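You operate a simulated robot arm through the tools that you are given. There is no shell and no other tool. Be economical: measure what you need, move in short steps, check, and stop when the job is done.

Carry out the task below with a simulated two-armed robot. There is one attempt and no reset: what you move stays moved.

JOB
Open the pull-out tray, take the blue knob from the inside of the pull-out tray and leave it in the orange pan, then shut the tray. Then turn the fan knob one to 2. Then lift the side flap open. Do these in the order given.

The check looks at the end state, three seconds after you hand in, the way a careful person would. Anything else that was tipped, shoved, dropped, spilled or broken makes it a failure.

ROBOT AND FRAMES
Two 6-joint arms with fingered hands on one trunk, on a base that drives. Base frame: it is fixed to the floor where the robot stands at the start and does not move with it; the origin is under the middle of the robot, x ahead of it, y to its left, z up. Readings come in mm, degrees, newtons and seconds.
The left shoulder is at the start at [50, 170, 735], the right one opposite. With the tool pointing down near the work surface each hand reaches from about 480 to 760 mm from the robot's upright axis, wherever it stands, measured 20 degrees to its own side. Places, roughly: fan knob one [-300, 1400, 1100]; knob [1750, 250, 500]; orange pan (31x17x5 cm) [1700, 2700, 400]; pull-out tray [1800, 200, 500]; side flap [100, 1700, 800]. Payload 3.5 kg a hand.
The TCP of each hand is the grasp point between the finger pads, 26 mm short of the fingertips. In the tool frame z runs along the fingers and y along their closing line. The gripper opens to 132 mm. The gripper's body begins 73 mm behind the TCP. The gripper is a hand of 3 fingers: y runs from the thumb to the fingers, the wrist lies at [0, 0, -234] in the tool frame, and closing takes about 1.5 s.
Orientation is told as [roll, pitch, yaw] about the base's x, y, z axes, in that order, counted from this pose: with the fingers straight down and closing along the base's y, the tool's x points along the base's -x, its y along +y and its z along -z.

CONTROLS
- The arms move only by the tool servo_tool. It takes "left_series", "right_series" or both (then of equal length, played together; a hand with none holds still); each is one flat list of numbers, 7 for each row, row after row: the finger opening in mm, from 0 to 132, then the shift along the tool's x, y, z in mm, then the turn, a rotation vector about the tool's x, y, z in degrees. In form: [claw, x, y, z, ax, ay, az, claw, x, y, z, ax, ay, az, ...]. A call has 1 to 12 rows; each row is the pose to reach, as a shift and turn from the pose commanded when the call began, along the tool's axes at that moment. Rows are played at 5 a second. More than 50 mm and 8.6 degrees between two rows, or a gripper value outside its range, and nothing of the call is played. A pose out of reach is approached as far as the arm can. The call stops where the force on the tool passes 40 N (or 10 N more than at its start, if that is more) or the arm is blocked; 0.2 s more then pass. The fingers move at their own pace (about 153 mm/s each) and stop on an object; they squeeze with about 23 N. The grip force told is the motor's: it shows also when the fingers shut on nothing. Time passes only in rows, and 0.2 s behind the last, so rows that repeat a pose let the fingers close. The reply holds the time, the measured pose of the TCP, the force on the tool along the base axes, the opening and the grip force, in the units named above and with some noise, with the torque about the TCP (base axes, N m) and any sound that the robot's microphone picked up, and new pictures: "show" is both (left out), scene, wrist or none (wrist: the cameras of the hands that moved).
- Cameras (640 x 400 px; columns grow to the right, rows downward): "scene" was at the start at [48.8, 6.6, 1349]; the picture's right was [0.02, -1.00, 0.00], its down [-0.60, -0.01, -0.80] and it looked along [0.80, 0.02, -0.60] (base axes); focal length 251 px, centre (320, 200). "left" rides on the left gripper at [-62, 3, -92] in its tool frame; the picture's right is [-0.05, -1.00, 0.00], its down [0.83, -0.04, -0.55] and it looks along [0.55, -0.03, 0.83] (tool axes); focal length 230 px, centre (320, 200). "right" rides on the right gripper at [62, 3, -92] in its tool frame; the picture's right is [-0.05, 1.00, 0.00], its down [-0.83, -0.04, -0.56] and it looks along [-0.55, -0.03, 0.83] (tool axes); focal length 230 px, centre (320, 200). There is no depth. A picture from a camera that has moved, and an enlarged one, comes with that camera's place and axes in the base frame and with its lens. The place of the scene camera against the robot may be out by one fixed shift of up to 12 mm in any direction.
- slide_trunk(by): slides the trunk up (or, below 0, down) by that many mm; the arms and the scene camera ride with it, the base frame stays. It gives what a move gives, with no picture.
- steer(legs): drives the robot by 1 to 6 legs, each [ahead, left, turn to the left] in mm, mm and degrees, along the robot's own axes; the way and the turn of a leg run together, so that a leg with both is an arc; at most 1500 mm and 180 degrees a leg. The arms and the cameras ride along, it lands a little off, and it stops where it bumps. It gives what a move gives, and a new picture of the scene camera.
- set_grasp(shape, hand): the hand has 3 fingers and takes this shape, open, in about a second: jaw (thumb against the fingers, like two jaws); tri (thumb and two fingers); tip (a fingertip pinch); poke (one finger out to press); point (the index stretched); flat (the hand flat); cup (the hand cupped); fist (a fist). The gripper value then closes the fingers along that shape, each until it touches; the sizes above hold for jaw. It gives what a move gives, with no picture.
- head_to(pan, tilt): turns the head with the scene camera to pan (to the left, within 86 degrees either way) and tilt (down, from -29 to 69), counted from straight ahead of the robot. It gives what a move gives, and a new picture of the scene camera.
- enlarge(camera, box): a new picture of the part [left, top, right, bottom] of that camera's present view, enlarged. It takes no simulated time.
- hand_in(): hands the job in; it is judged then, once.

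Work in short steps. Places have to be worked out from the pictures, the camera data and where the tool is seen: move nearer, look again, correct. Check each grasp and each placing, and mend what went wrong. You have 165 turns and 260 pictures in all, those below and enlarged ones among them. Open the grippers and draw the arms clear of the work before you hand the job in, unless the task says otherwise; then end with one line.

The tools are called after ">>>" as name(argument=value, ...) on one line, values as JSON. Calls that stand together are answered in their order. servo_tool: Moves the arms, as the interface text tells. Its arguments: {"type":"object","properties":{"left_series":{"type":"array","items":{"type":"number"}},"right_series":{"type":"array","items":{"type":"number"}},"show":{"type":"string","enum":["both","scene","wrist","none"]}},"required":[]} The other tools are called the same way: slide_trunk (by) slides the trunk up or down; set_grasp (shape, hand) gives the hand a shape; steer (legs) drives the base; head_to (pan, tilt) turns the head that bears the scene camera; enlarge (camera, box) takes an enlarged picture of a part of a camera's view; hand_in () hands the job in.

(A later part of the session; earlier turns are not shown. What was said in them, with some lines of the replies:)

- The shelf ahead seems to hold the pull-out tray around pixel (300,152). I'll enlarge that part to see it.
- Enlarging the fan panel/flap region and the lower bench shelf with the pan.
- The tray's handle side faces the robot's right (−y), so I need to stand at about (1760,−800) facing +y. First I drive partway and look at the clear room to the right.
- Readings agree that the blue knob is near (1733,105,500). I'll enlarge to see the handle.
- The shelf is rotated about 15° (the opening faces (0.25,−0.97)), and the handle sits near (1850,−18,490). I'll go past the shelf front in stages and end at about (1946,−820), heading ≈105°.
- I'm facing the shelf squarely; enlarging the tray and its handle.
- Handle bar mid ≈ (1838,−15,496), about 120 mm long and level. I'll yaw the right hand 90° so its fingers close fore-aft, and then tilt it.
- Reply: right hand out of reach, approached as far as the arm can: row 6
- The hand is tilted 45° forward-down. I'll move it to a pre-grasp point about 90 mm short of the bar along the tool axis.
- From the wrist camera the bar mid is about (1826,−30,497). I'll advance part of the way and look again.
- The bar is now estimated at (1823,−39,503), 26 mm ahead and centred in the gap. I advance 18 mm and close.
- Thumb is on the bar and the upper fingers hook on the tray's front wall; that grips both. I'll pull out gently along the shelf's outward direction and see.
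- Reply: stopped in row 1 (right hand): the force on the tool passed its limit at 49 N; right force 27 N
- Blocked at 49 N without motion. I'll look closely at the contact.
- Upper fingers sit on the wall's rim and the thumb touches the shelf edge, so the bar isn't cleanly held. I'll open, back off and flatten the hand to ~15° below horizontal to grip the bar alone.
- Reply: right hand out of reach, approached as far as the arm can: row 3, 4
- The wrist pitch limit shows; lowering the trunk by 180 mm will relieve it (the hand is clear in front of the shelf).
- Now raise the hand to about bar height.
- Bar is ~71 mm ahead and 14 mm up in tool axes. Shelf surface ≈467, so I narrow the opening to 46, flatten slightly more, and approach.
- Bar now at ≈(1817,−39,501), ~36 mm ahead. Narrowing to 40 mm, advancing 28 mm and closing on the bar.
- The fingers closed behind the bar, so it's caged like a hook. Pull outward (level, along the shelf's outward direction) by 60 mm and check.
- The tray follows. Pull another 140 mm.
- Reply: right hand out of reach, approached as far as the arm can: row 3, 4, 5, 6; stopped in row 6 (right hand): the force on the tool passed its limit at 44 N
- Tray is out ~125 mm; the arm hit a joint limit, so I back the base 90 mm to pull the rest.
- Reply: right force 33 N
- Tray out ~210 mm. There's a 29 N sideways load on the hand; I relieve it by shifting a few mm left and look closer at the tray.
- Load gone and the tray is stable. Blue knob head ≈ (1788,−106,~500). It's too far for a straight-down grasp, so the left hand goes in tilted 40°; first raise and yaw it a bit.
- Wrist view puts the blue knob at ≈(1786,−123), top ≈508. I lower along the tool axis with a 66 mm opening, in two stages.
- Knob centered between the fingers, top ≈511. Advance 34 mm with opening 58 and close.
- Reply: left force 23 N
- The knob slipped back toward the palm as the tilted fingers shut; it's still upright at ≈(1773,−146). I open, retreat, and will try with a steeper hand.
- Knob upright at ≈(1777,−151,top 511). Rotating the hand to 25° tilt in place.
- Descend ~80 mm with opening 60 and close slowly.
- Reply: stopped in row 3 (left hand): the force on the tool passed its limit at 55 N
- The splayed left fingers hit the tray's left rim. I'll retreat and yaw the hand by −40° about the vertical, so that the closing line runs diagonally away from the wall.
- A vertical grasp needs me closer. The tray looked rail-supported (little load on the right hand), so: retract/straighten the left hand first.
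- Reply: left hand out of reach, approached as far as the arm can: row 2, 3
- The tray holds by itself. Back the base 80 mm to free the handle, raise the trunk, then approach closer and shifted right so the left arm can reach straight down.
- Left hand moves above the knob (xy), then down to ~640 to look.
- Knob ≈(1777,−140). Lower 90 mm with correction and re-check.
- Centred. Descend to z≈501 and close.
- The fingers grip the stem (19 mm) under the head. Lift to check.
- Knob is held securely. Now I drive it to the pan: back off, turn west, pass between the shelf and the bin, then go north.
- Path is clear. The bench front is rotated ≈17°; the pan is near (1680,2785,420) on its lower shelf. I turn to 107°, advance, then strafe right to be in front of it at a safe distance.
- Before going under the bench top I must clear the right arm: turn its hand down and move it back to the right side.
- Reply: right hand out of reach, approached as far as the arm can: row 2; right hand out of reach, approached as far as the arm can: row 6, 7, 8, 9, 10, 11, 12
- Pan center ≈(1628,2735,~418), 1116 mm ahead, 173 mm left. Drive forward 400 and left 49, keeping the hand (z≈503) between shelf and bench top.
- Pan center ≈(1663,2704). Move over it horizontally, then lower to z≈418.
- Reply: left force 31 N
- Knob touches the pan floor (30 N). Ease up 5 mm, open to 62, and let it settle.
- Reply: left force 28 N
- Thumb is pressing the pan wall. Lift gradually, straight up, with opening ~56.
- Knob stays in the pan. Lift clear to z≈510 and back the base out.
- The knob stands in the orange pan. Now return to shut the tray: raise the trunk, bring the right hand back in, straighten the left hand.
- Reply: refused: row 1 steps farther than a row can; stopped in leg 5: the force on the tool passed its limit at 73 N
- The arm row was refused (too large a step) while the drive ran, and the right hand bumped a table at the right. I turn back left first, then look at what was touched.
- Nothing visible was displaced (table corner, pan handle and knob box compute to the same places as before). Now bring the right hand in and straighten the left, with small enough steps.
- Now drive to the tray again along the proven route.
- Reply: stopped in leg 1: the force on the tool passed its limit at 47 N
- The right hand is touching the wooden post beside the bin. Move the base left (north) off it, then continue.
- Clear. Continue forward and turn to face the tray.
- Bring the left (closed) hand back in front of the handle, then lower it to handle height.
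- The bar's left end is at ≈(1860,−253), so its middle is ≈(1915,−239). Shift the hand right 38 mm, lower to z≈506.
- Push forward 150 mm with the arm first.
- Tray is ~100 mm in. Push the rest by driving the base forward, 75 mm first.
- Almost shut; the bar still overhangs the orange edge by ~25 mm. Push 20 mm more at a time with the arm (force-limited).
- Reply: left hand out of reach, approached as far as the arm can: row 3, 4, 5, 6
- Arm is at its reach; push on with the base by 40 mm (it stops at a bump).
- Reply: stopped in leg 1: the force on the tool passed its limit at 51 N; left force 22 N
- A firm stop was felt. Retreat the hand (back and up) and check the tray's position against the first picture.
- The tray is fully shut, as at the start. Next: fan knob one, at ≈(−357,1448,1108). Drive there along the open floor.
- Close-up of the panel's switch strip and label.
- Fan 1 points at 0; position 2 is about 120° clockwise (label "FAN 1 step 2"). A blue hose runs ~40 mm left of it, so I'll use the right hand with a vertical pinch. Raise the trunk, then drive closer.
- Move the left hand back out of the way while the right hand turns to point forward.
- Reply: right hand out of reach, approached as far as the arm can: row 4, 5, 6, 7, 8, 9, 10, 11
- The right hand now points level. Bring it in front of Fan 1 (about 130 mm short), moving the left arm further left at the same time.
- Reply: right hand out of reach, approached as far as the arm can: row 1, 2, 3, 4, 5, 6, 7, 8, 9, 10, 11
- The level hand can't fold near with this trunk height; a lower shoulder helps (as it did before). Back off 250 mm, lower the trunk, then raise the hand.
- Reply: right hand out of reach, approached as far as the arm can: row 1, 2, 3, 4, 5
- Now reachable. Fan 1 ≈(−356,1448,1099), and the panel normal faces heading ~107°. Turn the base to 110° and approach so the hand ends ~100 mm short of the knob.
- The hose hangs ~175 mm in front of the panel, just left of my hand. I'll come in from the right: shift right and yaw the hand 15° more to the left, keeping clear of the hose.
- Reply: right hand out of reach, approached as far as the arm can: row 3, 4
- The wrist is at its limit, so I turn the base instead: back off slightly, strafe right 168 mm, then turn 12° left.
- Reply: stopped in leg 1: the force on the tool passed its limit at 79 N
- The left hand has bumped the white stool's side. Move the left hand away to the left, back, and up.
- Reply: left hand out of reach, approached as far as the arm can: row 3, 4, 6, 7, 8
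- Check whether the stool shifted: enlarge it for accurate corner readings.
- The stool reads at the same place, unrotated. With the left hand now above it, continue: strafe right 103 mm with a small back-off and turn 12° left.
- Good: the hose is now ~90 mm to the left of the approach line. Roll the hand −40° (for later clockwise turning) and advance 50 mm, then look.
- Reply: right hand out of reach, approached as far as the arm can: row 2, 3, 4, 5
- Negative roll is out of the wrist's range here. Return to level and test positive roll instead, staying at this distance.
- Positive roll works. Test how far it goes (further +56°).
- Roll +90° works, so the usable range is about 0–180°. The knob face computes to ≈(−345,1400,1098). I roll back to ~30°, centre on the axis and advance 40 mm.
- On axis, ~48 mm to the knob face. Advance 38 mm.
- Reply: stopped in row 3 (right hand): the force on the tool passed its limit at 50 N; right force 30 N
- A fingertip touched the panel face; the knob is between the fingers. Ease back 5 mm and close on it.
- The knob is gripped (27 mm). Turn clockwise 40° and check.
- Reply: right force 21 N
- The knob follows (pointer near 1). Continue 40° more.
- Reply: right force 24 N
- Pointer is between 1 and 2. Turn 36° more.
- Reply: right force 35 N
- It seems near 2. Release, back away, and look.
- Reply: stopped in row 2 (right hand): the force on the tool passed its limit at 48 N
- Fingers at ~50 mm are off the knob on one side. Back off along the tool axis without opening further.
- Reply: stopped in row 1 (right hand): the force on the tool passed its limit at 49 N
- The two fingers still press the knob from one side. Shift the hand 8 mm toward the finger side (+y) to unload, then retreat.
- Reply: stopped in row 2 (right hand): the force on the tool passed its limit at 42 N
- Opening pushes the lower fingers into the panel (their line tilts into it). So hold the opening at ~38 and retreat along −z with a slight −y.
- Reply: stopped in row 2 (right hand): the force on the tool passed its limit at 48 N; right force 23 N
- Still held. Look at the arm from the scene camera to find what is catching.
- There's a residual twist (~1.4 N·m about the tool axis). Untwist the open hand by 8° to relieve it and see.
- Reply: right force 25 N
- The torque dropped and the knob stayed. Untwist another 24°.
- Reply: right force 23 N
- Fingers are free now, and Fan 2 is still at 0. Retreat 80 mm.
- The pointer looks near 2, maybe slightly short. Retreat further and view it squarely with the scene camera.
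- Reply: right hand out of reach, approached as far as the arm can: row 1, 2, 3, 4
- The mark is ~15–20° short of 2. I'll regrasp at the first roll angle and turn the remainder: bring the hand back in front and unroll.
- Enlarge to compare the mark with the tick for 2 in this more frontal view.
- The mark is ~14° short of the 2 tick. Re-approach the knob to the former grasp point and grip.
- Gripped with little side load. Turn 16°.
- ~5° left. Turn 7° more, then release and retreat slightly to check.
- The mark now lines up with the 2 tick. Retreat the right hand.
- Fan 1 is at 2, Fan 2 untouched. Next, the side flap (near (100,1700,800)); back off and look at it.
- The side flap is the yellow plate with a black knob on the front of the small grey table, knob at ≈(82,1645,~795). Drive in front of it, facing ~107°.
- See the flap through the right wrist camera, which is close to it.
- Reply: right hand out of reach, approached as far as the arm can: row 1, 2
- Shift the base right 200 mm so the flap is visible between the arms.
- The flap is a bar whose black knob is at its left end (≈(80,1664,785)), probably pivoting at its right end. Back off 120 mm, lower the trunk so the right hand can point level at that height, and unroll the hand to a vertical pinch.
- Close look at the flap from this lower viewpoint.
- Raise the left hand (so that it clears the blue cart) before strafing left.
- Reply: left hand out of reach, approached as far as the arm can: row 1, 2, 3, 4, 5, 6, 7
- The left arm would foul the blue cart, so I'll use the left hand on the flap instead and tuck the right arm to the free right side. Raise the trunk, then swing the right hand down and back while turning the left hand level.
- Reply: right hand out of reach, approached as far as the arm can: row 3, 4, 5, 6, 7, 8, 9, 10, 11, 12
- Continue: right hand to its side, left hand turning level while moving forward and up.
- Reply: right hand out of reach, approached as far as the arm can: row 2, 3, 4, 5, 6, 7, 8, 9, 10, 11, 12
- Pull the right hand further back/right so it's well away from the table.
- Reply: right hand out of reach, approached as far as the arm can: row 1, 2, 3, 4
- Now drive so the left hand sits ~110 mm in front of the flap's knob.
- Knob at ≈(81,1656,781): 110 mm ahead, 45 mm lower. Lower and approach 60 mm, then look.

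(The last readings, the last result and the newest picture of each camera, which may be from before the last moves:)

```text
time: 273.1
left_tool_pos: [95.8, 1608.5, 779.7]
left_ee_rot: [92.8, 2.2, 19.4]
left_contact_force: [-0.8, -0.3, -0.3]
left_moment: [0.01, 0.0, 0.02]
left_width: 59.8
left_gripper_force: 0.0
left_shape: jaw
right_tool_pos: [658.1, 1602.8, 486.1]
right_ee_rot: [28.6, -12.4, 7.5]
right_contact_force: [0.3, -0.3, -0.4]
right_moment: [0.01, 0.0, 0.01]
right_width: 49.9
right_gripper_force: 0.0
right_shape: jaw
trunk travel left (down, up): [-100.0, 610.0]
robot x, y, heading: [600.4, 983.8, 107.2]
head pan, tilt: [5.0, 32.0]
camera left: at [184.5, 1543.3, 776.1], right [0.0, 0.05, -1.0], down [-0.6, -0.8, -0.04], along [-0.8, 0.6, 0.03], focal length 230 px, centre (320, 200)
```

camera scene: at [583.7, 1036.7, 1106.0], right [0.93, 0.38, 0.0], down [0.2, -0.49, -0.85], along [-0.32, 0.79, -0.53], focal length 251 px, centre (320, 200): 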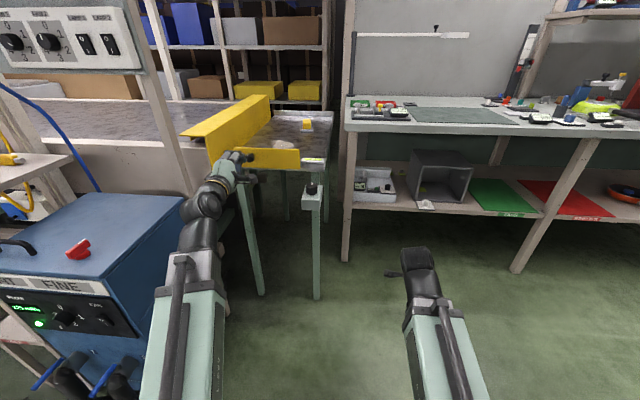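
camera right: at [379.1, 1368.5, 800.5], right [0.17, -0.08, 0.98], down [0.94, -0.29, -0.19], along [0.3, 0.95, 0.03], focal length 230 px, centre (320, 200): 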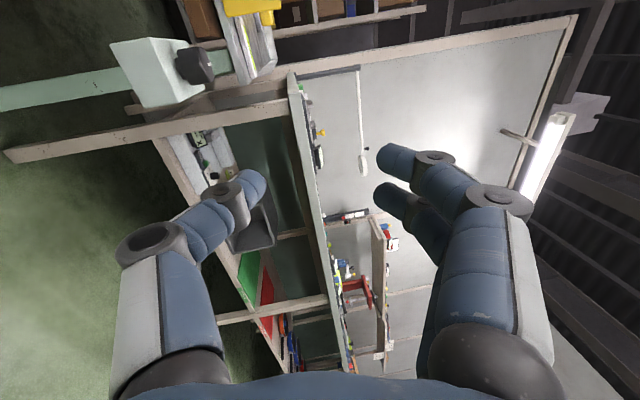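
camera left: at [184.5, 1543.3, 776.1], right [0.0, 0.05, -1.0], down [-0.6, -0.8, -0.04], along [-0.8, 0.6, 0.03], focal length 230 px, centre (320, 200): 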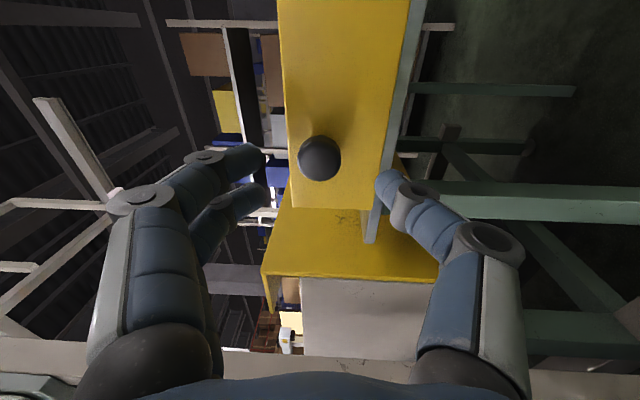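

Centred; 53 mm to go. Advance 44 mm and close on the knob.

>>> servo_tool(left_series=[56, 0, 0, 22, 0, 0, 0, 56, 0, 0, 44, 0, 0, 0, 25, 0, 0, 44, 0, 0, 0, 0, 0, 0, 44, 0, 0, 0, 0, 0, 0, 44, 0, 0, 0, 0, 0, 0, 44, 0, 0, 0], show="wrist")

```text
time: 273.8
left_tool_pos: [82.6, 1647.9, 777.0]
left_ee_rot: [92.3, 2.3, 19.1]
left_contact_force: [5.8, -19.7, -8.0]
left_moment: [-0.86, -0.19, -0.05]
left_width: 30.6
left_gripper_force: 0.2
left_shape: jaw
right_tool_pos: [657.1, 1601.0, 486.9]
right_ee_rot: [28.7, -12.4, 7.4]
right_contact_force: [0.1, 0.5, 0.4]
right_moment: [0.05, -0.01, 0.01]
right_width: 50.1
right_gripper_force: 0.1
right_shape: jaw
trunk travel left (down, up): [-100.0, 610.0]
robot x, y, heading: [604.9, 985.3, 107.5]
head pan, tilt: [5.0, 32.0]
stopped in row 3 (left hand): the force on the tool passed its limit at 44 N (the readings are from after the stop); the commanded pose is now the measured one
camera left: at [171.2, 1581.5, 774.4], right [0.0, 0.04, -1.0], down [-0.61, -0.8, -0.03], along [-0.8, 0.6, 0.03], focal length 230 px, centre (320, 200)
```

left: 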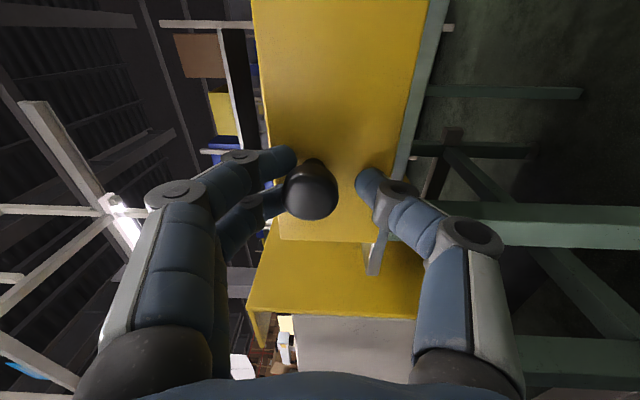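

Fingertips touched the plate with the knob between them. Back 5 mm and close.

>>> servo_tool(left_series=[36, 0, 2, -5, 0, 0, 0, 15, 0, 2, -5, 0, 0, 0, 0, 0, 2, -5, 0, 0, 0, 0, 0, 2, -5, 0, 0, 0, 0, 0, 2, -5, 0, 0, 0], show="wrist")

```text
time: 275.0
left_tool_pos: [86.4, 1644.8, 777.5]
left_ee_rot: [92.4, 2.3, 19.1]
left_contact_force: [-1.4, 3.6, -7.7]
left_moment: [-0.06, -0.04, -0.02]
left_width: 9.2
left_gripper_force: 23.2
left_shape: jaw
right_tool_pos: [656.6, 1601.7, 486.2]
right_ee_rot: [28.6, -12.5, 7.4]
right_contact_force: [0.9, 0.2, 0.4]
right_moment: [0.01, 0.02, 0.03]
right_width: 50.6
right_gripper_force: 0.0
right_shape: jaw
trunk travel left (down, up): [-100.0, 610.0]
robot x, y, heading: [603.1, 988.5, 107.2]
head pan, tilt: [5.0, 32.0]
camera left: at [172.7, 1579.0, 775.8], right [0.0, 0.04, -1.0], down [-0.61, -0.8, -0.03], along [-0.8, 0.61, 0.03], focal length 230 px, centre (320, 200)
```

left: 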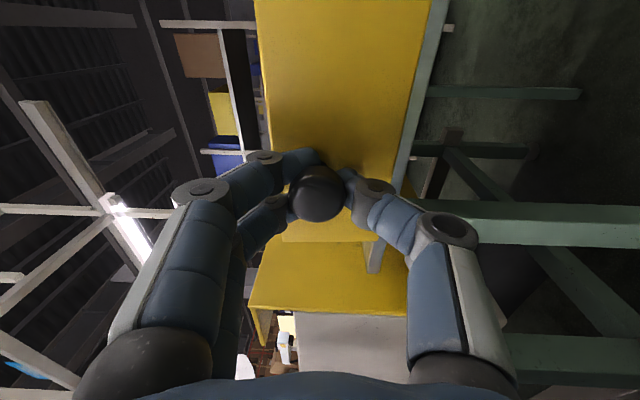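

The fingers hold the knob's stem (9 mm). Test-lift 15 mm straight up.

>>> servo_tool(left_series=[0, 0, 5, 0, 0, 0, 0, 0, 0, 10, 0, 0, 0, 0, 0, 0, 16, 0, 0, 0, 0], show="both")

```text
time: 275.8
left_tool_pos: [83.6, 1648.5, 785.8]
left_ee_rot: [91.8, 2.3, 18.8]
left_contact_force: [-5.4, 12.8, -37.1]
left_moment: [-0.44, -0.13, -0.01]
left_width: 9.4
left_gripper_force: 23.1
left_shape: jaw
right_tool_pos: [656.7, 1601.2, 483.9]
right_ee_rot: [28.3, -12.5, 7.5]
right_contact_force: [0.6, -0.3, -0.7]
right_moment: [0.03, 0.01, 0.02]
right_width: 50.4
right_gripper_force: 0.1
right_shape: jaw
trunk travel left (down, up): [-100.0, 610.0]
robot x, y, heading: [606.7, 985.6, 107.4]
head pan, tilt: [5.0, 32.0]
camera scene: at [581.6, 1039.5, 1105.4], right [0.93, 0.38, 0.0], down [0.2, -0.49, -0.85], along [-0.32, 0.78, -0.53], focal length 251 px, centre (320, 200)
camera left: at [172.0, 1581.4, 785.6], right [0.0, 0.03, -1.0], down [-0.61, -0.79, -0.03], along [-0.79, 0.61, 0.02], focal length 230 px, centre (320, 200)
```

scene: 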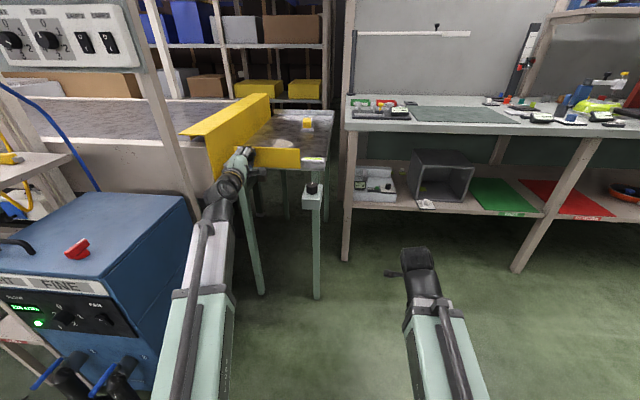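
left: 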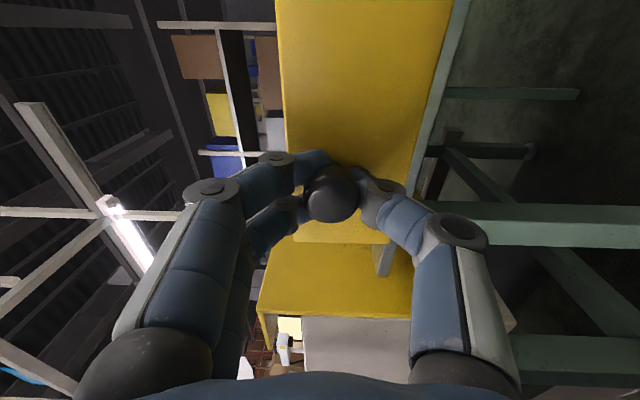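

Lifting straight up is resisted (37 N). Undo it and test pulling outward instead.

>>> servo_tool(left_series=[0, 0, -8, -2, 0, 0, 0, 0, 0, -8, -8, 0, 0, 0, 0, 0, -8, -14, 0, 0, 0, 0, 0, -8, -20, 0, 0, 0], show="wrist")

```text
time: 276.8
left_tool_pos: [89.1, 1631.0, 777.0]
left_ee_rot: [91.5, 2.2, 18.8]
left_contact_force: [-12.4, 23.6, -20.9]
left_moment: [0.2, 0.17, -0.04]
left_width: 5.9
left_gripper_force: 23.1
left_shape: jaw
right_tool_pos: [657.3, 1602.0, 485.4]
right_ee_rot: [28.5, -12.5, 7.5]
right_contact_force: [0.4, -0.1, 0.7]
right_moment: [0.01, -0.02, 0.02]
right_width: 50.1
right_gripper_force: 0.1
right_shape: jaw
trunk travel left (down, up): [-100.0, 610.0]
robot x, y, heading: [600.7, 990.7, 107.5]
head pan, tilt: [5.0, 32.0]
stopped in row 4 (left hand): the force on the tool passed its limit at 52 N (the readings are from after the stop); the commanded pose is now the measured one
camera left: at [177.4, 1564.8, 776.2], right [0.01, 0.03, -1.0], down [-0.61, -0.79, -0.03], along [-0.79, 0.61, 0.01], focal length 230 px, centre (320, 200)
```

left: 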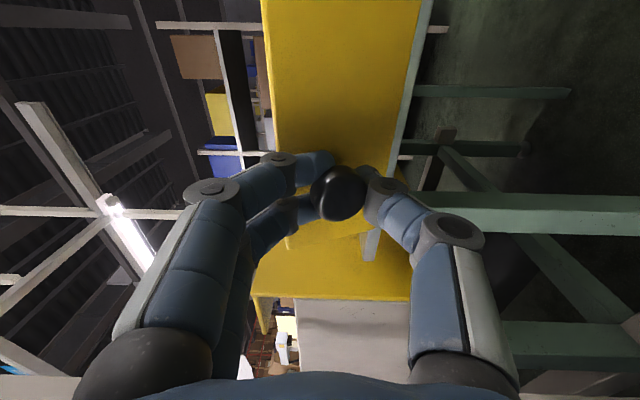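

Check with the scene camera whether the flap swung.

>>> enlarge(camera="scene", box=[200, 80, 350, 200])

```text
3.33 times, centred on (275, 140) of scene
camera zoom: at [581.8, 1039.7, 1106.0], right [0.93, 0.38, 0.0], down [0.2, -0.49, -0.85], along [-0.32, 0.78, -0.53], focal length 838 px, centre (470, 400)
```

zoom: 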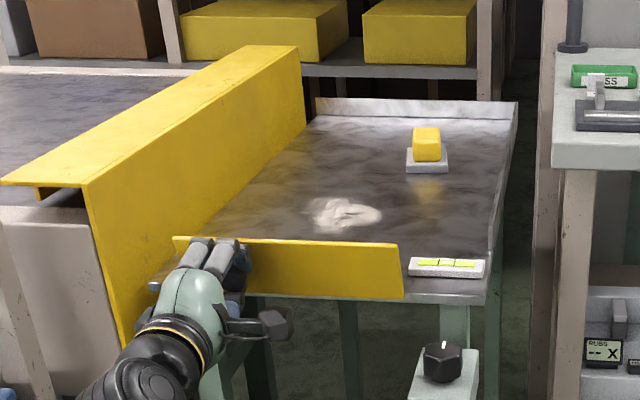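

Look closely at the flap from the left wrist camera.

>>> enlarge(camera="left", box=[240, 60, 460, 280])

```text
1.82 times, centred on (350, 170) of left
camera zoom: at [177.4, 1564.8, 776.2], right [0.01, 0.03, -1.0], down [-0.61, -0.79, -0.03], along [-0.79, 0.61, 0.01], focal length 418 px, centre (266, 254)
```

zoom: 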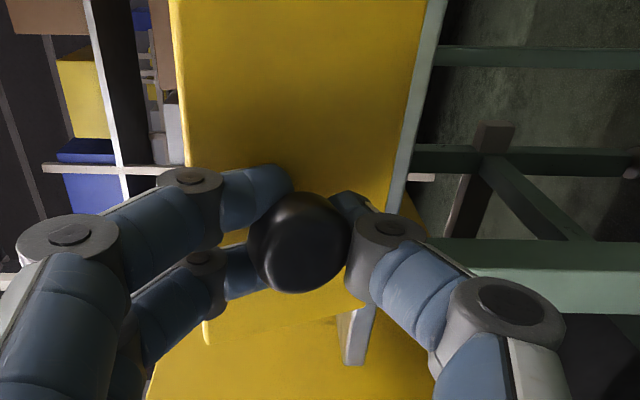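

The top edge of the flap has tilted outward: it hinges along its bottom edge and folds out/down. Continue pulling outward and slightly down along its arc.

>>> servo_tool(left_series=[0, 0, -2, -5, 0, 0, 0, 0, 0, -5, -10, 0, 0, 0, 0, 0, -9, -14, 0, 0, 0], show="wrist")

```text
time: 277.2
left_tool_pos: [90.5, 1631.0, 775.3]
left_ee_rot: [91.2, 2.2, 18.8]
left_contact_force: [-12.8, 21.7, -16.3]
left_moment: [0.2, 0.22, 0.0]
left_width: 5.9
left_gripper_force: 23.1
left_shape: jaw
right_tool_pos: [658.2, 1602.3, 486.3]
right_ee_rot: [28.6, -12.4, 7.3]
right_contact_force: [-0.7, 0.1, -0.4]
right_moment: [0.01, 0.04, -0.02]
right_width: 50.1
right_gripper_force: 0.1
right_shape: jaw
trunk travel left (down, up): [-100.0, 610.0]
robot x, y, heading: [602.7, 990.8, 107.3]
head pan, tilt: [5.0, 32.0]
stopped in row 1 (left hand): the force on the tool passed its limit at 46 N (the readings are from after the stop); the commanded pose is now the measured one
camera left: at [177.7, 1563.8, 773.3], right [0.01, 0.02, -1.0], down [-0.61, -0.79, -0.02], along [-0.79, 0.61, 0.01], focal length 230 px, centre (320, 200)
```

left: 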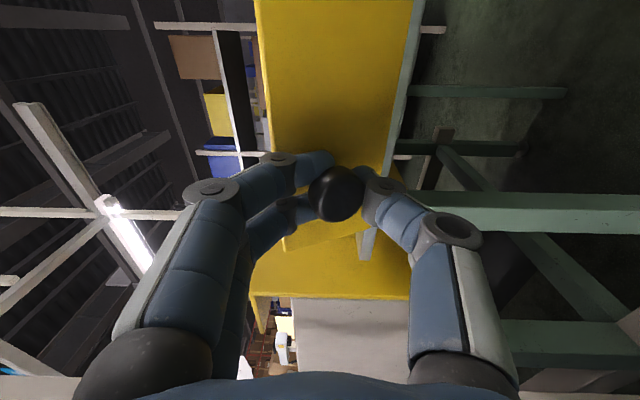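

The fixed hand orientation may be jamming it. Open the fingers and see what the flap does on its own.

>>> servo_tool(left_series=[20, 0, 0, 0, 0, 0, 0, 45, 0, 0, 0, 0, 0, 0, 45, 0, 0, 0, 0, 0, 0, 45, 0, 0, 0, 0, 0, 0], show="wrist")

```text
time: 278.2
left_tool_pos: [91.9, 1627.7, 781.1]
left_ee_rot: [91.8, 2.2, 18.9]
left_contact_force: [0.6, 0.8, -0.8]
left_moment: [0.0, 0.02, -0.02]
left_width: 45.3
left_gripper_force: 0.1
left_shape: jaw
right_tool_pos: [658.9, 1601.4, 486.4]
right_ee_rot: [28.6, -12.5, 7.4]
right_contact_force: [0.4, -0.4, -0.6]
right_moment: [-0.04, 0.01, 0.0]
right_width: 50.2
right_gripper_force: 0.0
right_shape: jaw
trunk travel left (down, up): [-100.0, 610.0]
robot x, y, heading: [604.7, 987.9, 107.2]
head pan, tilt: [5.0, 32.0]
camera left: at [179.5, 1560.4, 778.3], right [0.0, 0.03, -1.0], down [-0.61, -0.79, -0.03], along [-0.79, 0.61, 0.02], focal length 230 px, centre (320, 200)
```

left: 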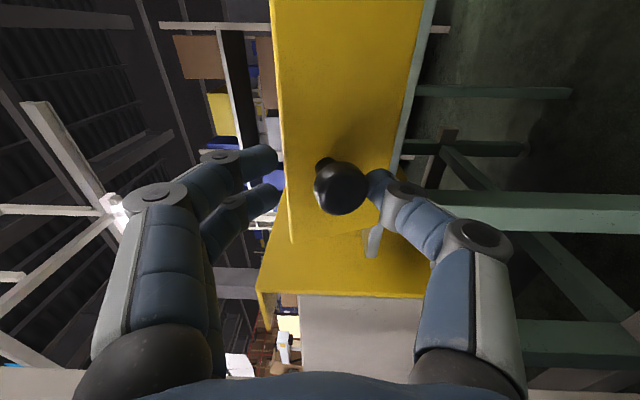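

It stays tilted. Now press down on the knob from above (good lever arm): retreat, close the hand, rise, and come over the knob.

>>> servo_tool(left_series=[45, 0, 0, -35, 0, 0, 0, 45, 0, 0, -70, 0, 0, 0, 0, 0, 30, -70, 0, 0, 0, 0, 0, 52, -70, 0, 0, 0, 0, 0, 52, -70, 0, 0, 0, 0, 0, 52, -35, 0, 0, 0, 0, 0, 52, -5, 0, 0, 0], show="both")

```text
time: 279.8
left_tool_pos: [95.0, 1620.5, 831.5]
left_ee_rot: [91.8, 2.2, 18.9]
left_contact_force: [0.2, -0.1, 0.6]
left_moment: [0.0, 0.01, -0.01]
left_width: 0.1
left_gripper_force: 22.6
left_shape: jaw
right_tool_pos: [658.4, 1601.1, 487.2]
right_ee_rot: [28.6, -12.4, 7.5]
right_contact_force: [0.1, 0.1, -0.5]
right_moment: [-0.01, -0.01, -0.04]
right_width: 50.2
right_gripper_force: 0.1
right_shape: jaw
trunk travel left (down, up): [-100.0, 610.0]
robot x, y, heading: [606.6, 987.1, 106.8]
head pan, tilt: [5.0, 32.0]
camera scene: at [583.5, 1037.0, 1106.0], right [0.93, 0.38, 0.0], down [0.2, -0.49, -0.85], along [-0.32, 0.79, -0.53], focal length 251 px, centre (320, 200)
camera left: at [184.0, 1554.0, 830.8], right [0.0, 0.03, -1.0], down [-0.61, -0.79, -0.03], along [-0.79, 0.61, 0.02], focal length 230 px, centre (320, 200)
```

scene: 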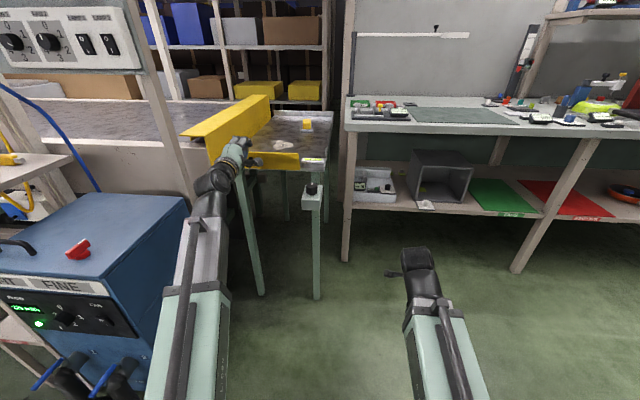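
left: 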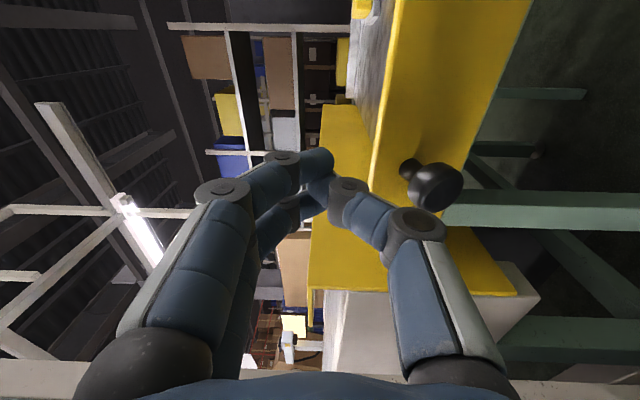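

I'm above the flap's top edge. Reach over it: forward 60 mm, then pitch the fingers down 45° behind the plate.

>>> servo_tool(left_series=[0, 0, 5, 30, 0, 0, 0, 0, 0, 8, 62, 0, 0, 0, 0, 0, 8, 62, 8, 0, 0, 0, 0, 8, 62, 16, 0, 0, 0, 0, 8, 62, 24, 0, 0, 0, 0, 8, 62, 32, 0, 0, 0, 0, 8, 62, 40, 0, 0, 0, 0, 8, 62, 47, 0, 0], show="both")

```text
time: 281.6
left_tool_pos: [88.0, 1654.4, 824.5]
left_ee_rot: [44.8, 2.4, 19.0]
left_contact_force: [-1.5, -0.4, 5.2]
left_moment: [0.09, 0.06, 0.02]
left_width: 0.0
left_gripper_force: 23.3
left_shape: jaw
left hand out of reach, approached as far as the arm can: row 7, 8
right_tool_pos: [657.9, 1600.8, 487.4]
right_ee_rot: [28.7, -12.4, 7.4]
right_contact_force: [0.8, -0.5, -0.9]
right_moment: [-0.03, -0.02, 0.0]
right_width: 50.2
right_gripper_force: 0.1
right_shape: jaw
trunk travel left (down, up): [-100.0, 610.0]
robot x, y, heading: [605.1, 985.2, 107.3]
head pan, tilt: [5.0, 32.0]
camera scene: at [583.6, 1036.7, 1106.2], right [0.93, 0.38, 0.0], down [0.2, -0.49, -0.85], along [-0.32, 0.79, -0.53], focal length 251 px, centre (320, 200)
camera left: at [169.9, 1616.8, 890.2], right [0.25, -0.66, -0.71], down [-0.63, -0.66, 0.4], along [-0.73, 0.35, -0.59], focal length 230 px, centre (320, 200)
```

scene: 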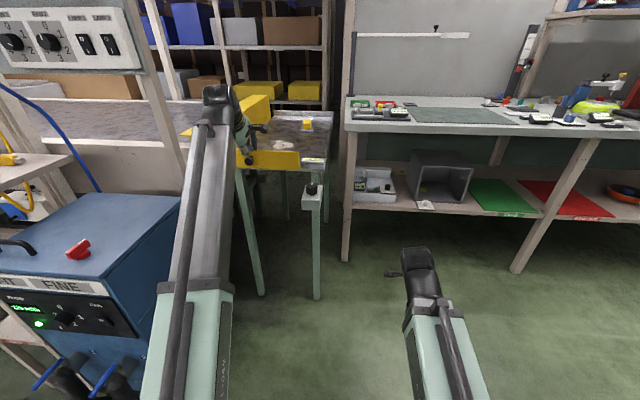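
left: 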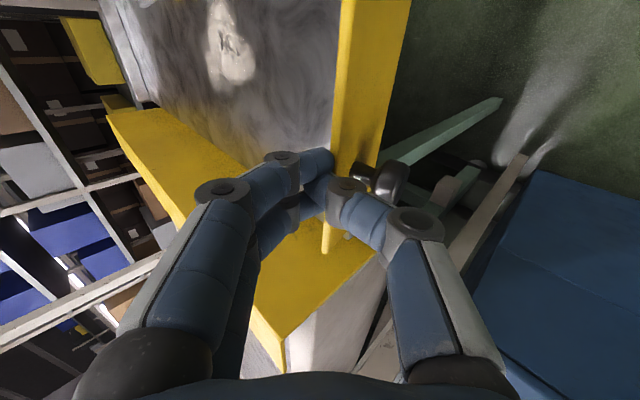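

Fingertips are just inside the top edge. Lower 28 mm behind it (slightly forward), then pull toward me.

>>> servo_tool(left_series=[0, 0, 3, 12, 0, 0, 0, 0, 0, -6, 22, 0, 0, 0, 0, 0, -14, 30, 0, 0, 0], show="wrist")

```text
time: 282.1
left_tool_pos: [86.4, 1662.4, 822.5]
left_ee_rot: [46.2, 2.4, 19.1]
left_contact_force: [1.5, -0.5, 20.7]
left_moment: [0.28, 0.06, -0.03]
left_width: 0.1
left_gripper_force: 22.8
left_shape: jaw
left hand out of reach, approached as far as the arm can: row 1
right_tool_pos: [657.7, 1600.2, 487.2]
right_ee_rot: [28.7, -12.3, 7.2]
right_contact_force: [-0.2, 0.5, 0.4]
right_moment: [0.0, 0.02, 0.02]
right_width: 50.4
right_gripper_force: 0.1
right_shape: jaw
trunk travel left (down, up): [-100.0, 610.0]
robot x, y, heading: [602.3, 984.8, 107.1]
head pan, tilt: [5.0, 32.0]
stopped in row 2 (left hand): the force on the tool passed its limit at 45 N (the readings are from after the stop); the commanded pose is now the measured one
camera left: at [168.2, 1622.9, 886.3], right [0.25, -0.65, -0.72], down [-0.63, -0.67, 0.39], along [-0.74, 0.36, -0.57], focal length 230 px, centre (320, 200)
```

left: 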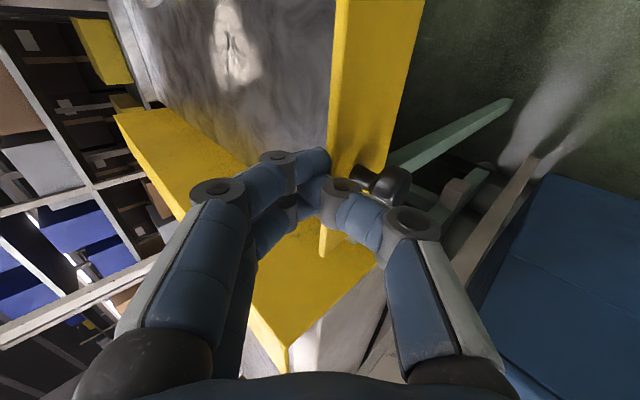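

The thumb is resting on the top edge. Raise 14 mm, drive forward 35 mm, then lower again.

>>> servo_tool(left_series=[0, 0, 11, -11, 0, 0, 0], show="none")

>>> steer(legs=[[38, 0, 0]])

>>> servo_tool(left_series=[0, 0, -8, 8, 0, 0, 0, 0, 0, -17, 17, 0, 0, 0, 0, 0, -26, 26, 0, 0, 0, 0, 0, -34, 34, 0, 0, 0], show="wrist")

```text
time: 282.5
left_tool_pos: [88.6, 1657.8, 825.8]
left_ee_rot: [45.6, 2.3, 19.0]
left_contact_force: [-0.6, 0.1, 0.0]
left_moment: [0.03, 0.03, 0.01]
left_width: 0.0
left_gripper_force: 22.9
left_shape: jaw
left hand out of reach, approached as far as the arm can: row 1
right_tool_pos: [658.1, 1601.5, 486.8]
right_ee_rot: [28.7, -12.4, 7.4]
right_contact_force: [-0.7, -0.5, 0.7]
right_moment: [-0.01, 0.01, -0.02]
right_width: 50.3
right_gripper_force: 0.1
right_shape: jaw
trunk travel left (down, up): [-100.0, 610.0]
robot x, y, heading: [603.2, 985.3, 107.2]
head pan, tilt: [5.0, 32.0]
```

```text
time: 283.4
left_tool_pos: [79.1, 1693.4, 827.7]
left_ee_rot: [45.8, 2.4, 19.0]
left_contact_force: [0.8, -0.6, -0.6]
left_moment: [0.0, 0.01, -0.03]
left_width: 0.0
left_gripper_force: 22.8
left_shape: jaw
right_tool_pos: [647.3, 1637.9, 486.1]
right_ee_rot: [28.5, -12.4, 7.4]
right_contact_force: [-0.4, 0.2, 0.1]
right_moment: [-0.01, -0.01, -0.01]
right_width: 50.3
right_gripper_force: 0.0
right_shape: jaw
trunk travel left (down, up): [-100.0, 610.0]
robot x, y, heading: [592.8, 1025.1, 107.6]
head pan, tilt: [5.0, 32.0]
camera scene: at [572.3, 1073.1, 1106.0], right [0.93, 0.38, 0.0], down [0.2, -0.49, -0.85], along [-0.32, 0.79, -0.53], focal length 251 px, centre (320, 200)
```

scene: 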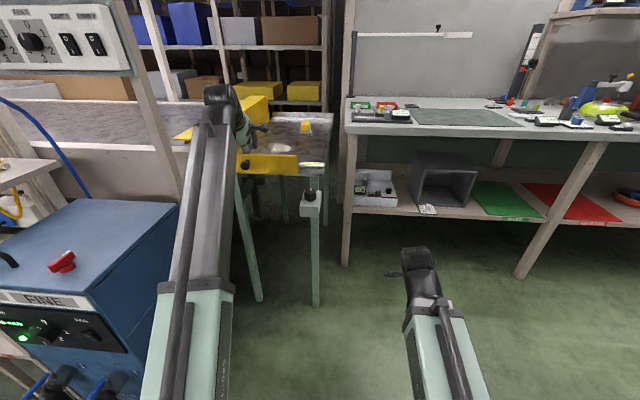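

```text
time: 284.1
left_tool_pos: [79.1, 1693.6, 817.7]
left_ee_rot: [47.2, 2.4, 19.0]
left_contact_force: [3.4, -2.3, 22.9]
left_moment: [-0.51, -0.2, 0.1]
left_width: 0.0
left_gripper_force: 23.3
left_shape: jaw
right_tool_pos: [648.3, 1636.4, 487.3]
right_ee_rot: [28.7, -12.3, 7.4]
right_contact_force: [-0.2, 0.5, -0.3]
right_moment: [-0.02, 0.02, 0.02]
right_width: 50.7
right_gripper_force: 0.1
right_shape: jaw
trunk travel left (down, up): [-100.0, 610.0]
robot x, y, heading: [592.8, 1026.4, 107.4]
head pan, tilt: [5.0, 32.0]
stopped in row 3 (left hand): the force on the tool passed its limit at 48 N (the readings are from after the stop); the commanded pose is now the measured one
camera left: at [160.5, 1652.4, 879.6], right [0.24, -0.64, -0.73], down [-0.63, -0.68, 0.38], along [-0.74, 0.37, -0.56], focal length 230 px, centre (320, 200)
```

left: 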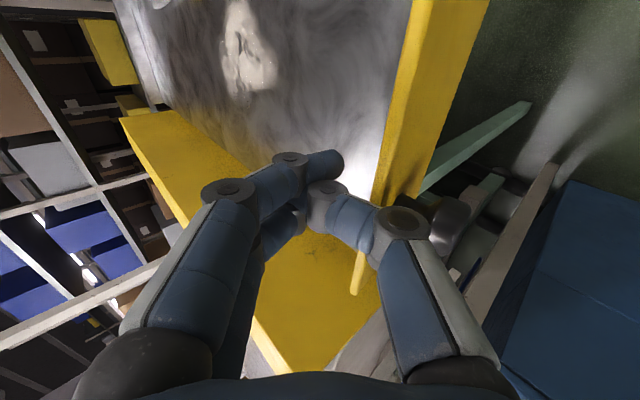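

The fingers are inside now, with the thumb against the plate's top edge. Pull toward me 60 mm.

>>> servo_tool(left_series=[0, 0, -4, -9, 0, 0, 0, 0, 0, -14, -18, 0, 0, 0, 0, 0, -25, -28, 0, 0, 0, 0, 0, -36, -37, 0, 0, 0, 0, 0, -46, -46, 0, 0, 0], show="both")

```text
time: 285.3
left_tool_pos: [97.0, 1631.6, 807.8]
left_ee_rot: [46.5, 2.4, 18.9]
left_contact_force: [-0.4, 0.7, -0.3]
left_moment: [0.0, 0.0, -0.01]
left_width: 0.0
left_gripper_force: 23.4
left_shape: jaw
right_tool_pos: [647.5, 1637.3, 486.4]
right_ee_rot: [28.7, -12.3, 7.3]
right_contact_force: [0.0, 0.1, 0.7]
right_moment: [0.03, 0.02, -0.02]
right_width: 50.2
right_gripper_force: 0.1
right_shape: jaw
trunk travel left (down, up): [-100.0, 610.0]
robot x, y, heading: [589.7, 1020.3, 107.1]
head pan, tilt: [5.0, 32.0]
camera scene: at [572.3, 1073.2, 1106.0], right [0.93, 0.38, 0.0], down [0.2, -0.49, -0.85], along [-0.32, 0.79, -0.53], focal length 251 px, centre (320, 200)
camera left: at [179.3, 1591.7, 872.2], right [0.24, -0.64, -0.73], down [-0.63, -0.67, 0.38], along [-0.74, 0.36, -0.57], focal length 230 px, centre (320, 200)
```

scene: 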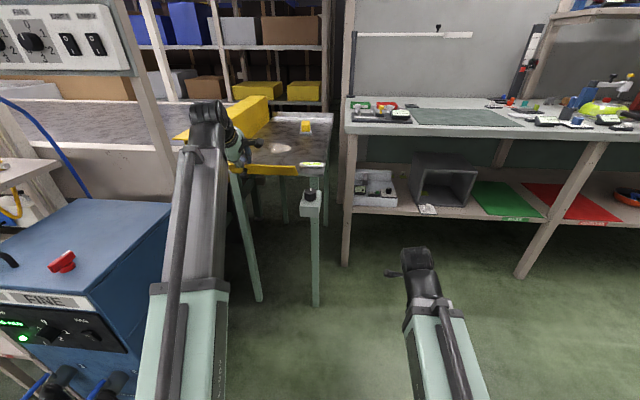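
left: 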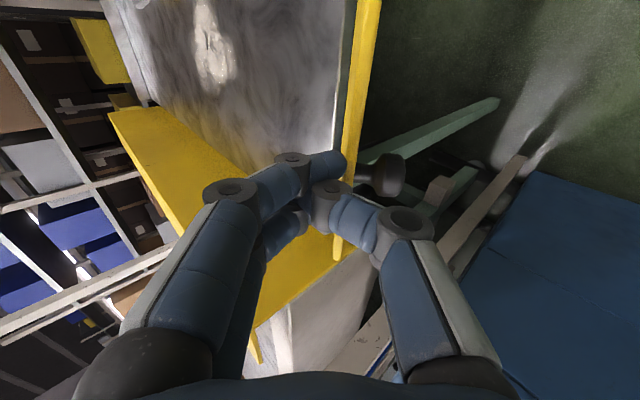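

It's swinging out. Continue back and down along the arc, pressing on the inner face.

>>> servo_tool(left_series=[0, 0, -10, -4, 0, 0, 0, 0, 0, -21, -7, 0, 0, 0, 0, 0, -32, -4, 0, 0, 0, 0, 0, -42, 0, 0, 0, 0, 0, 0, -52, 9, 0, 0, 0, 0, 0, -60, 18, 0, 0, 0, 0, 0, -69, 27, 0, 0, 0], show="both")

```text
time: 286.9
left_tool_pos: [104.9, 1603.2, 747.0]
left_ee_rot: [47.2, 2.5, 19.0]
left_contact_force: [2.2, -4.1, 27.8]
left_moment: [0.36, -0.18, -0.07]
left_width: 0.0
left_gripper_force: 23.1
left_shape: jaw
right_tool_pos: [648.4, 1638.0, 488.0]
right_ee_rot: [28.7, -12.4, 7.4]
right_contact_force: [0.3, -0.8, 0.9]
right_moment: [0.01, 0.01, 0.0]
right_width: 50.2
right_gripper_force: 0.1
right_shape: jaw
trunk travel left (down, up): [-100.0, 610.0]
robot x, y, heading: [590.9, 1021.6, 107.1]
head pan, tilt: [5.0, 32.0]
camera scene: at [573.7, 1071.3, 1106.8], right [0.93, 0.38, 0.0], down [0.2, -0.49, -0.85], along [-0.32, 0.79, -0.53], focal length 251 px, centre (320, 200)
camera left: at [187.4, 1563.4, 808.8], right [0.24, -0.64, -0.73], down [-0.63, -0.68, 0.38], along [-0.74, 0.37, -0.56], focal length 230 px, centre (320, 200)
```

scene: 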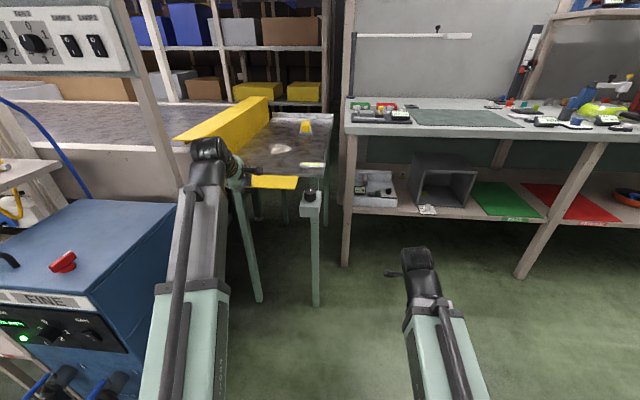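
left: 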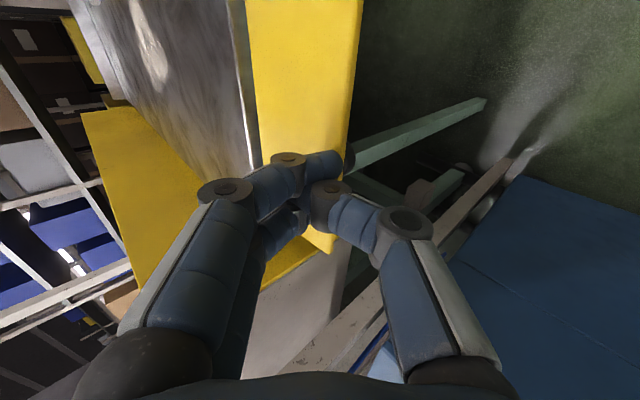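

The flap is now folded out with its inner face upward; 28 N pressing. Enlarge to judge its angle.

>>> enlarge(camera="scene", box=[210, 110, 350, 210])

```text
4.00 times, centred on (280, 160) of scene
camera zoom: at [573.7, 1071.3, 1106.8], right [0.93, 0.38, 0.0], down [0.2, -0.49, -0.85], along [-0.32, 0.79, -0.53], focal length 1005 px, centre (480, 360)
```

zoom: 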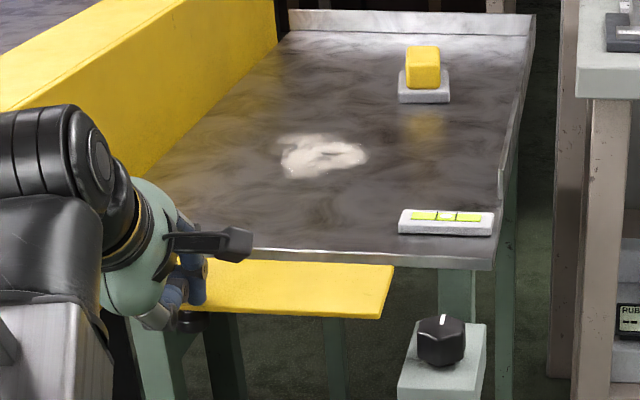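

It's about 100° open. Press down a little more to find whether it's at its stop.

>>> servo_tool(left_series=[0, 0, -5, 6, 0, 0, 0, 0, 0, -10, 12, 0, 0, 0, 0, 0, -15, 18, 0, 0, 0], show="none")

>>> enlarge(camera="scene", box=[210, 110, 350, 210])

```text
time: 287.2
left_tool_pos: [105.1, 1605.3, 746.6]
left_ee_rot: [47.7, 2.5, 19.1]
left_contact_force: [2.9, -3.7, 20.7]
left_moment: [0.25, -0.23, -0.09]
left_width: 0.0
left_gripper_force: 23.3
left_shape: jaw
right_tool_pos: [648.8, 1635.8, 486.5]
right_ee_rot: [28.8, -12.2, 7.3]
right_contact_force: [1.4, 0.4, 1.9]
right_moment: [0.01, 0.02, 0.03]
right_width: 50.4
right_gripper_force: 0.1
right_shape: jaw
trunk travel left (down, up): [-100.0, 610.0]
robot x, y, heading: [591.2, 1025.6, 107.2]
head pan, tilt: [5.0, 32.0]
stopped in row 1 (left hand): the force on the tool passed its limit at 44 N (the readings are from after the stop); the commanded pose is now the measured one
```

```text
4.00 times, centred on (280, 160) of scene
camera zoom: at [573.6, 1071.5, 1106.1], right [0.93, 0.38, 0.0], down [0.2, -0.49, -0.85], along [-0.32, 0.79, -0.53], focal length 1005 px, centre (480, 360)
```

zoom: 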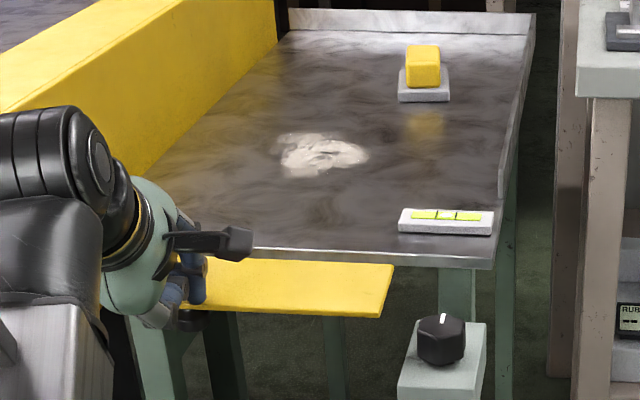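

Firm stop reached. Lift the hand off straight up and back, and see that the flap stays open.

>>> servo_tool(left_series=[0, 0, 15, -15, 0, 0, 0, 0, 0, 40, -40, 0, 0, 0, 0, 0, 65, -70, 0, 0, 0, 0, 0, 60, -105, 0, 0, 0], show="none")

>>> steer(legs=[[-300, 0, 0]])

>>> enlarge(camera="scene", box=[230, 90, 390, 190])

```text
time: 288.2
left_tool_pos: [121.7, 1574.1, 857.8]
left_ee_rot: [47.2, 2.4, 19.1]
left_contact_force: [0.0, 0.3, 0.2]
left_moment: [-0.02, 0.01, -0.03]
left_width: 0.0
left_gripper_force: 22.9
left_shape: jaw
right_tool_pos: [648.1, 1638.8, 487.1]
right_ee_rot: [28.6, -12.4, 7.3]
right_contact_force: [0.2, -0.2, -0.8]
right_moment: [0.01, -0.03, 0.0]
right_width: 50.8
right_gripper_force: 0.0
right_shape: jaw
trunk travel left (down, up): [-100.0, 610.0]
robot x, y, heading: [591.1, 1020.9, 107.3]
head pan, tilt: [5.0, 32.0]
```

```text
time: 290.2
left_tool_pos: [208.6, 1281.2, 857.0]
left_ee_rot: [47.2, 2.4, 19.3]
left_contact_force: [-0.2, 0.5, 0.6]
left_moment: [0.01, -0.02, 0.01]
left_width: 0.0
left_gripper_force: 22.7
left_shape: jaw
right_tool_pos: [733.6, 1347.4, 485.8]
right_ee_rot: [28.6, -12.4, 7.7]
right_contact_force: [-0.4, 0.2, -0.4]
right_moment: [-0.01, -0.04, 0.04]
right_width: 50.2
right_gripper_force: 0.0
right_shape: jaw
trunk travel left (down, up): [-100.0, 610.0]
robot x, y, heading: [684.4, 732.0, 107.5]
head pan, tilt: [5.0, 32.0]
camera scene: at [662.5, 783.7, 1106.0], right [0.92, 0.38, 0.0], down [0.2, -0.49, -0.85], along [-0.32, 0.78, -0.53], focal length 251 px, centre (320, 200)
```

scene: 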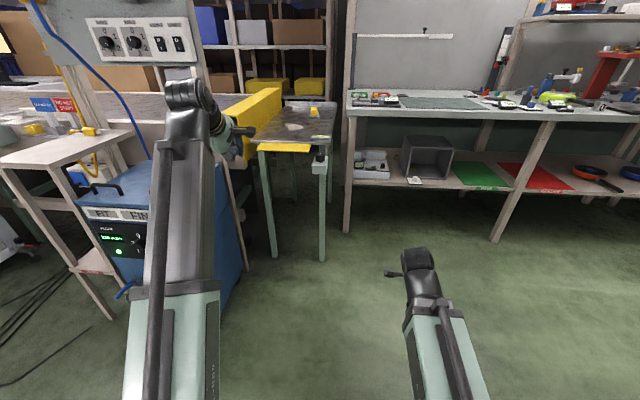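

```text
4.00 times, centred on (310, 140) of scene
camera zoom: at [662.5, 783.7, 1106.0], right [0.92, 0.38, 0.0], down [0.2, -0.49, -0.85], along [-0.32, 0.78, -0.53], focal length 1005 px, centre (360, 440)
```

zoom: 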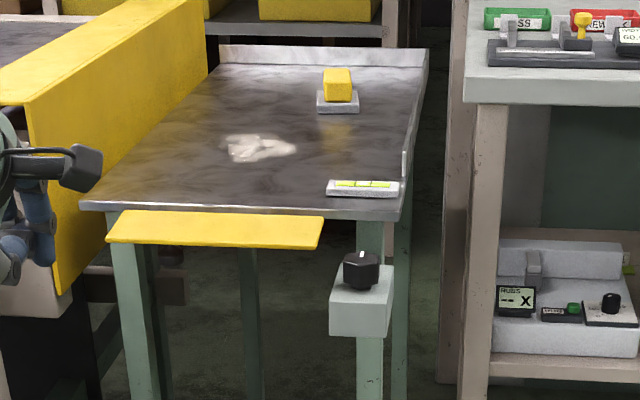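

The flap stays open. Open the left gripper and do a last check of the fan knob.

>>> servo_tool(left_series=[100, 0, 0, 0, 0, 0, 0, 100, 0, 0, 0, 0, 0, 0, 100, 0, 0, 0, 0, 0, 0], right_series=[100, 0, 0, 0, 0, 0, 0, 100, 0, 0, 0, 0, 0, 0, 100, 0, 0, 0, 0, 0, 0], show="none")

>>> enlarge(camera="scene", box=[60, 0, 220, 90])

```text
time: 291.1
left_tool_pos: [208.5, 1282.0, 858.0]
left_ee_rot: [47.2, 2.3, 19.4]
left_contact_force: [0.0, 0.9, -1.3]
left_moment: [0.01, 0.0, 0.0]
left_width: 99.6
left_gripper_force: 0.0
left_shape: jaw
right_tool_pos: [734.3, 1348.9, 487.2]
right_ee_rot: [28.6, -12.4, 7.7]
right_contact_force: [-0.4, 0.4, -0.5]
right_moment: [0.02, 0.01, -0.03]
right_width: 99.7
right_gripper_force: 0.1
right_shape: jaw
trunk travel left (down, up): [-100.0, 610.0]
robot x, y, heading: [685.1, 735.5, 107.5]
head pan, tilt: [5.0, 32.0]
```

```text
4.00 times, centred on (140, 45) of scene
camera zoom: at [662.6, 783.6, 1106.0], right [0.92, 0.38, 0.0], down [0.2, -0.49, -0.85], along [-0.32, 0.78, -0.53], focal length 1005 px, centre (1040, 820)
```

zoom: 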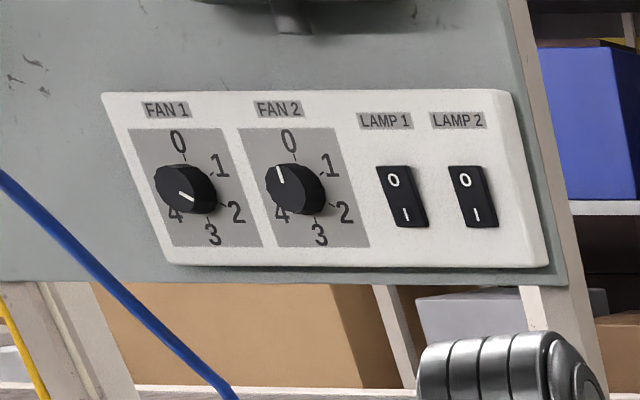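

Fan 1 points to 2, Fan 2 is at 0, the flap is open, the tray is shut and the knob is in the pan. The arms are clear and the grippers are open, so I hand in.

>>> hand_in()

```text
The job is handed in.
```

I handed the job in. The blue knob is in the orange pan, the tray is shut, fan knob one points at 2, and the side flap is open. The flap turned out to hinge at its bottom edge, so it folds out and down rather than lifting. On the way an arm bumped a table on the right, a wooden post and the white stool; I saw nothing displaced.
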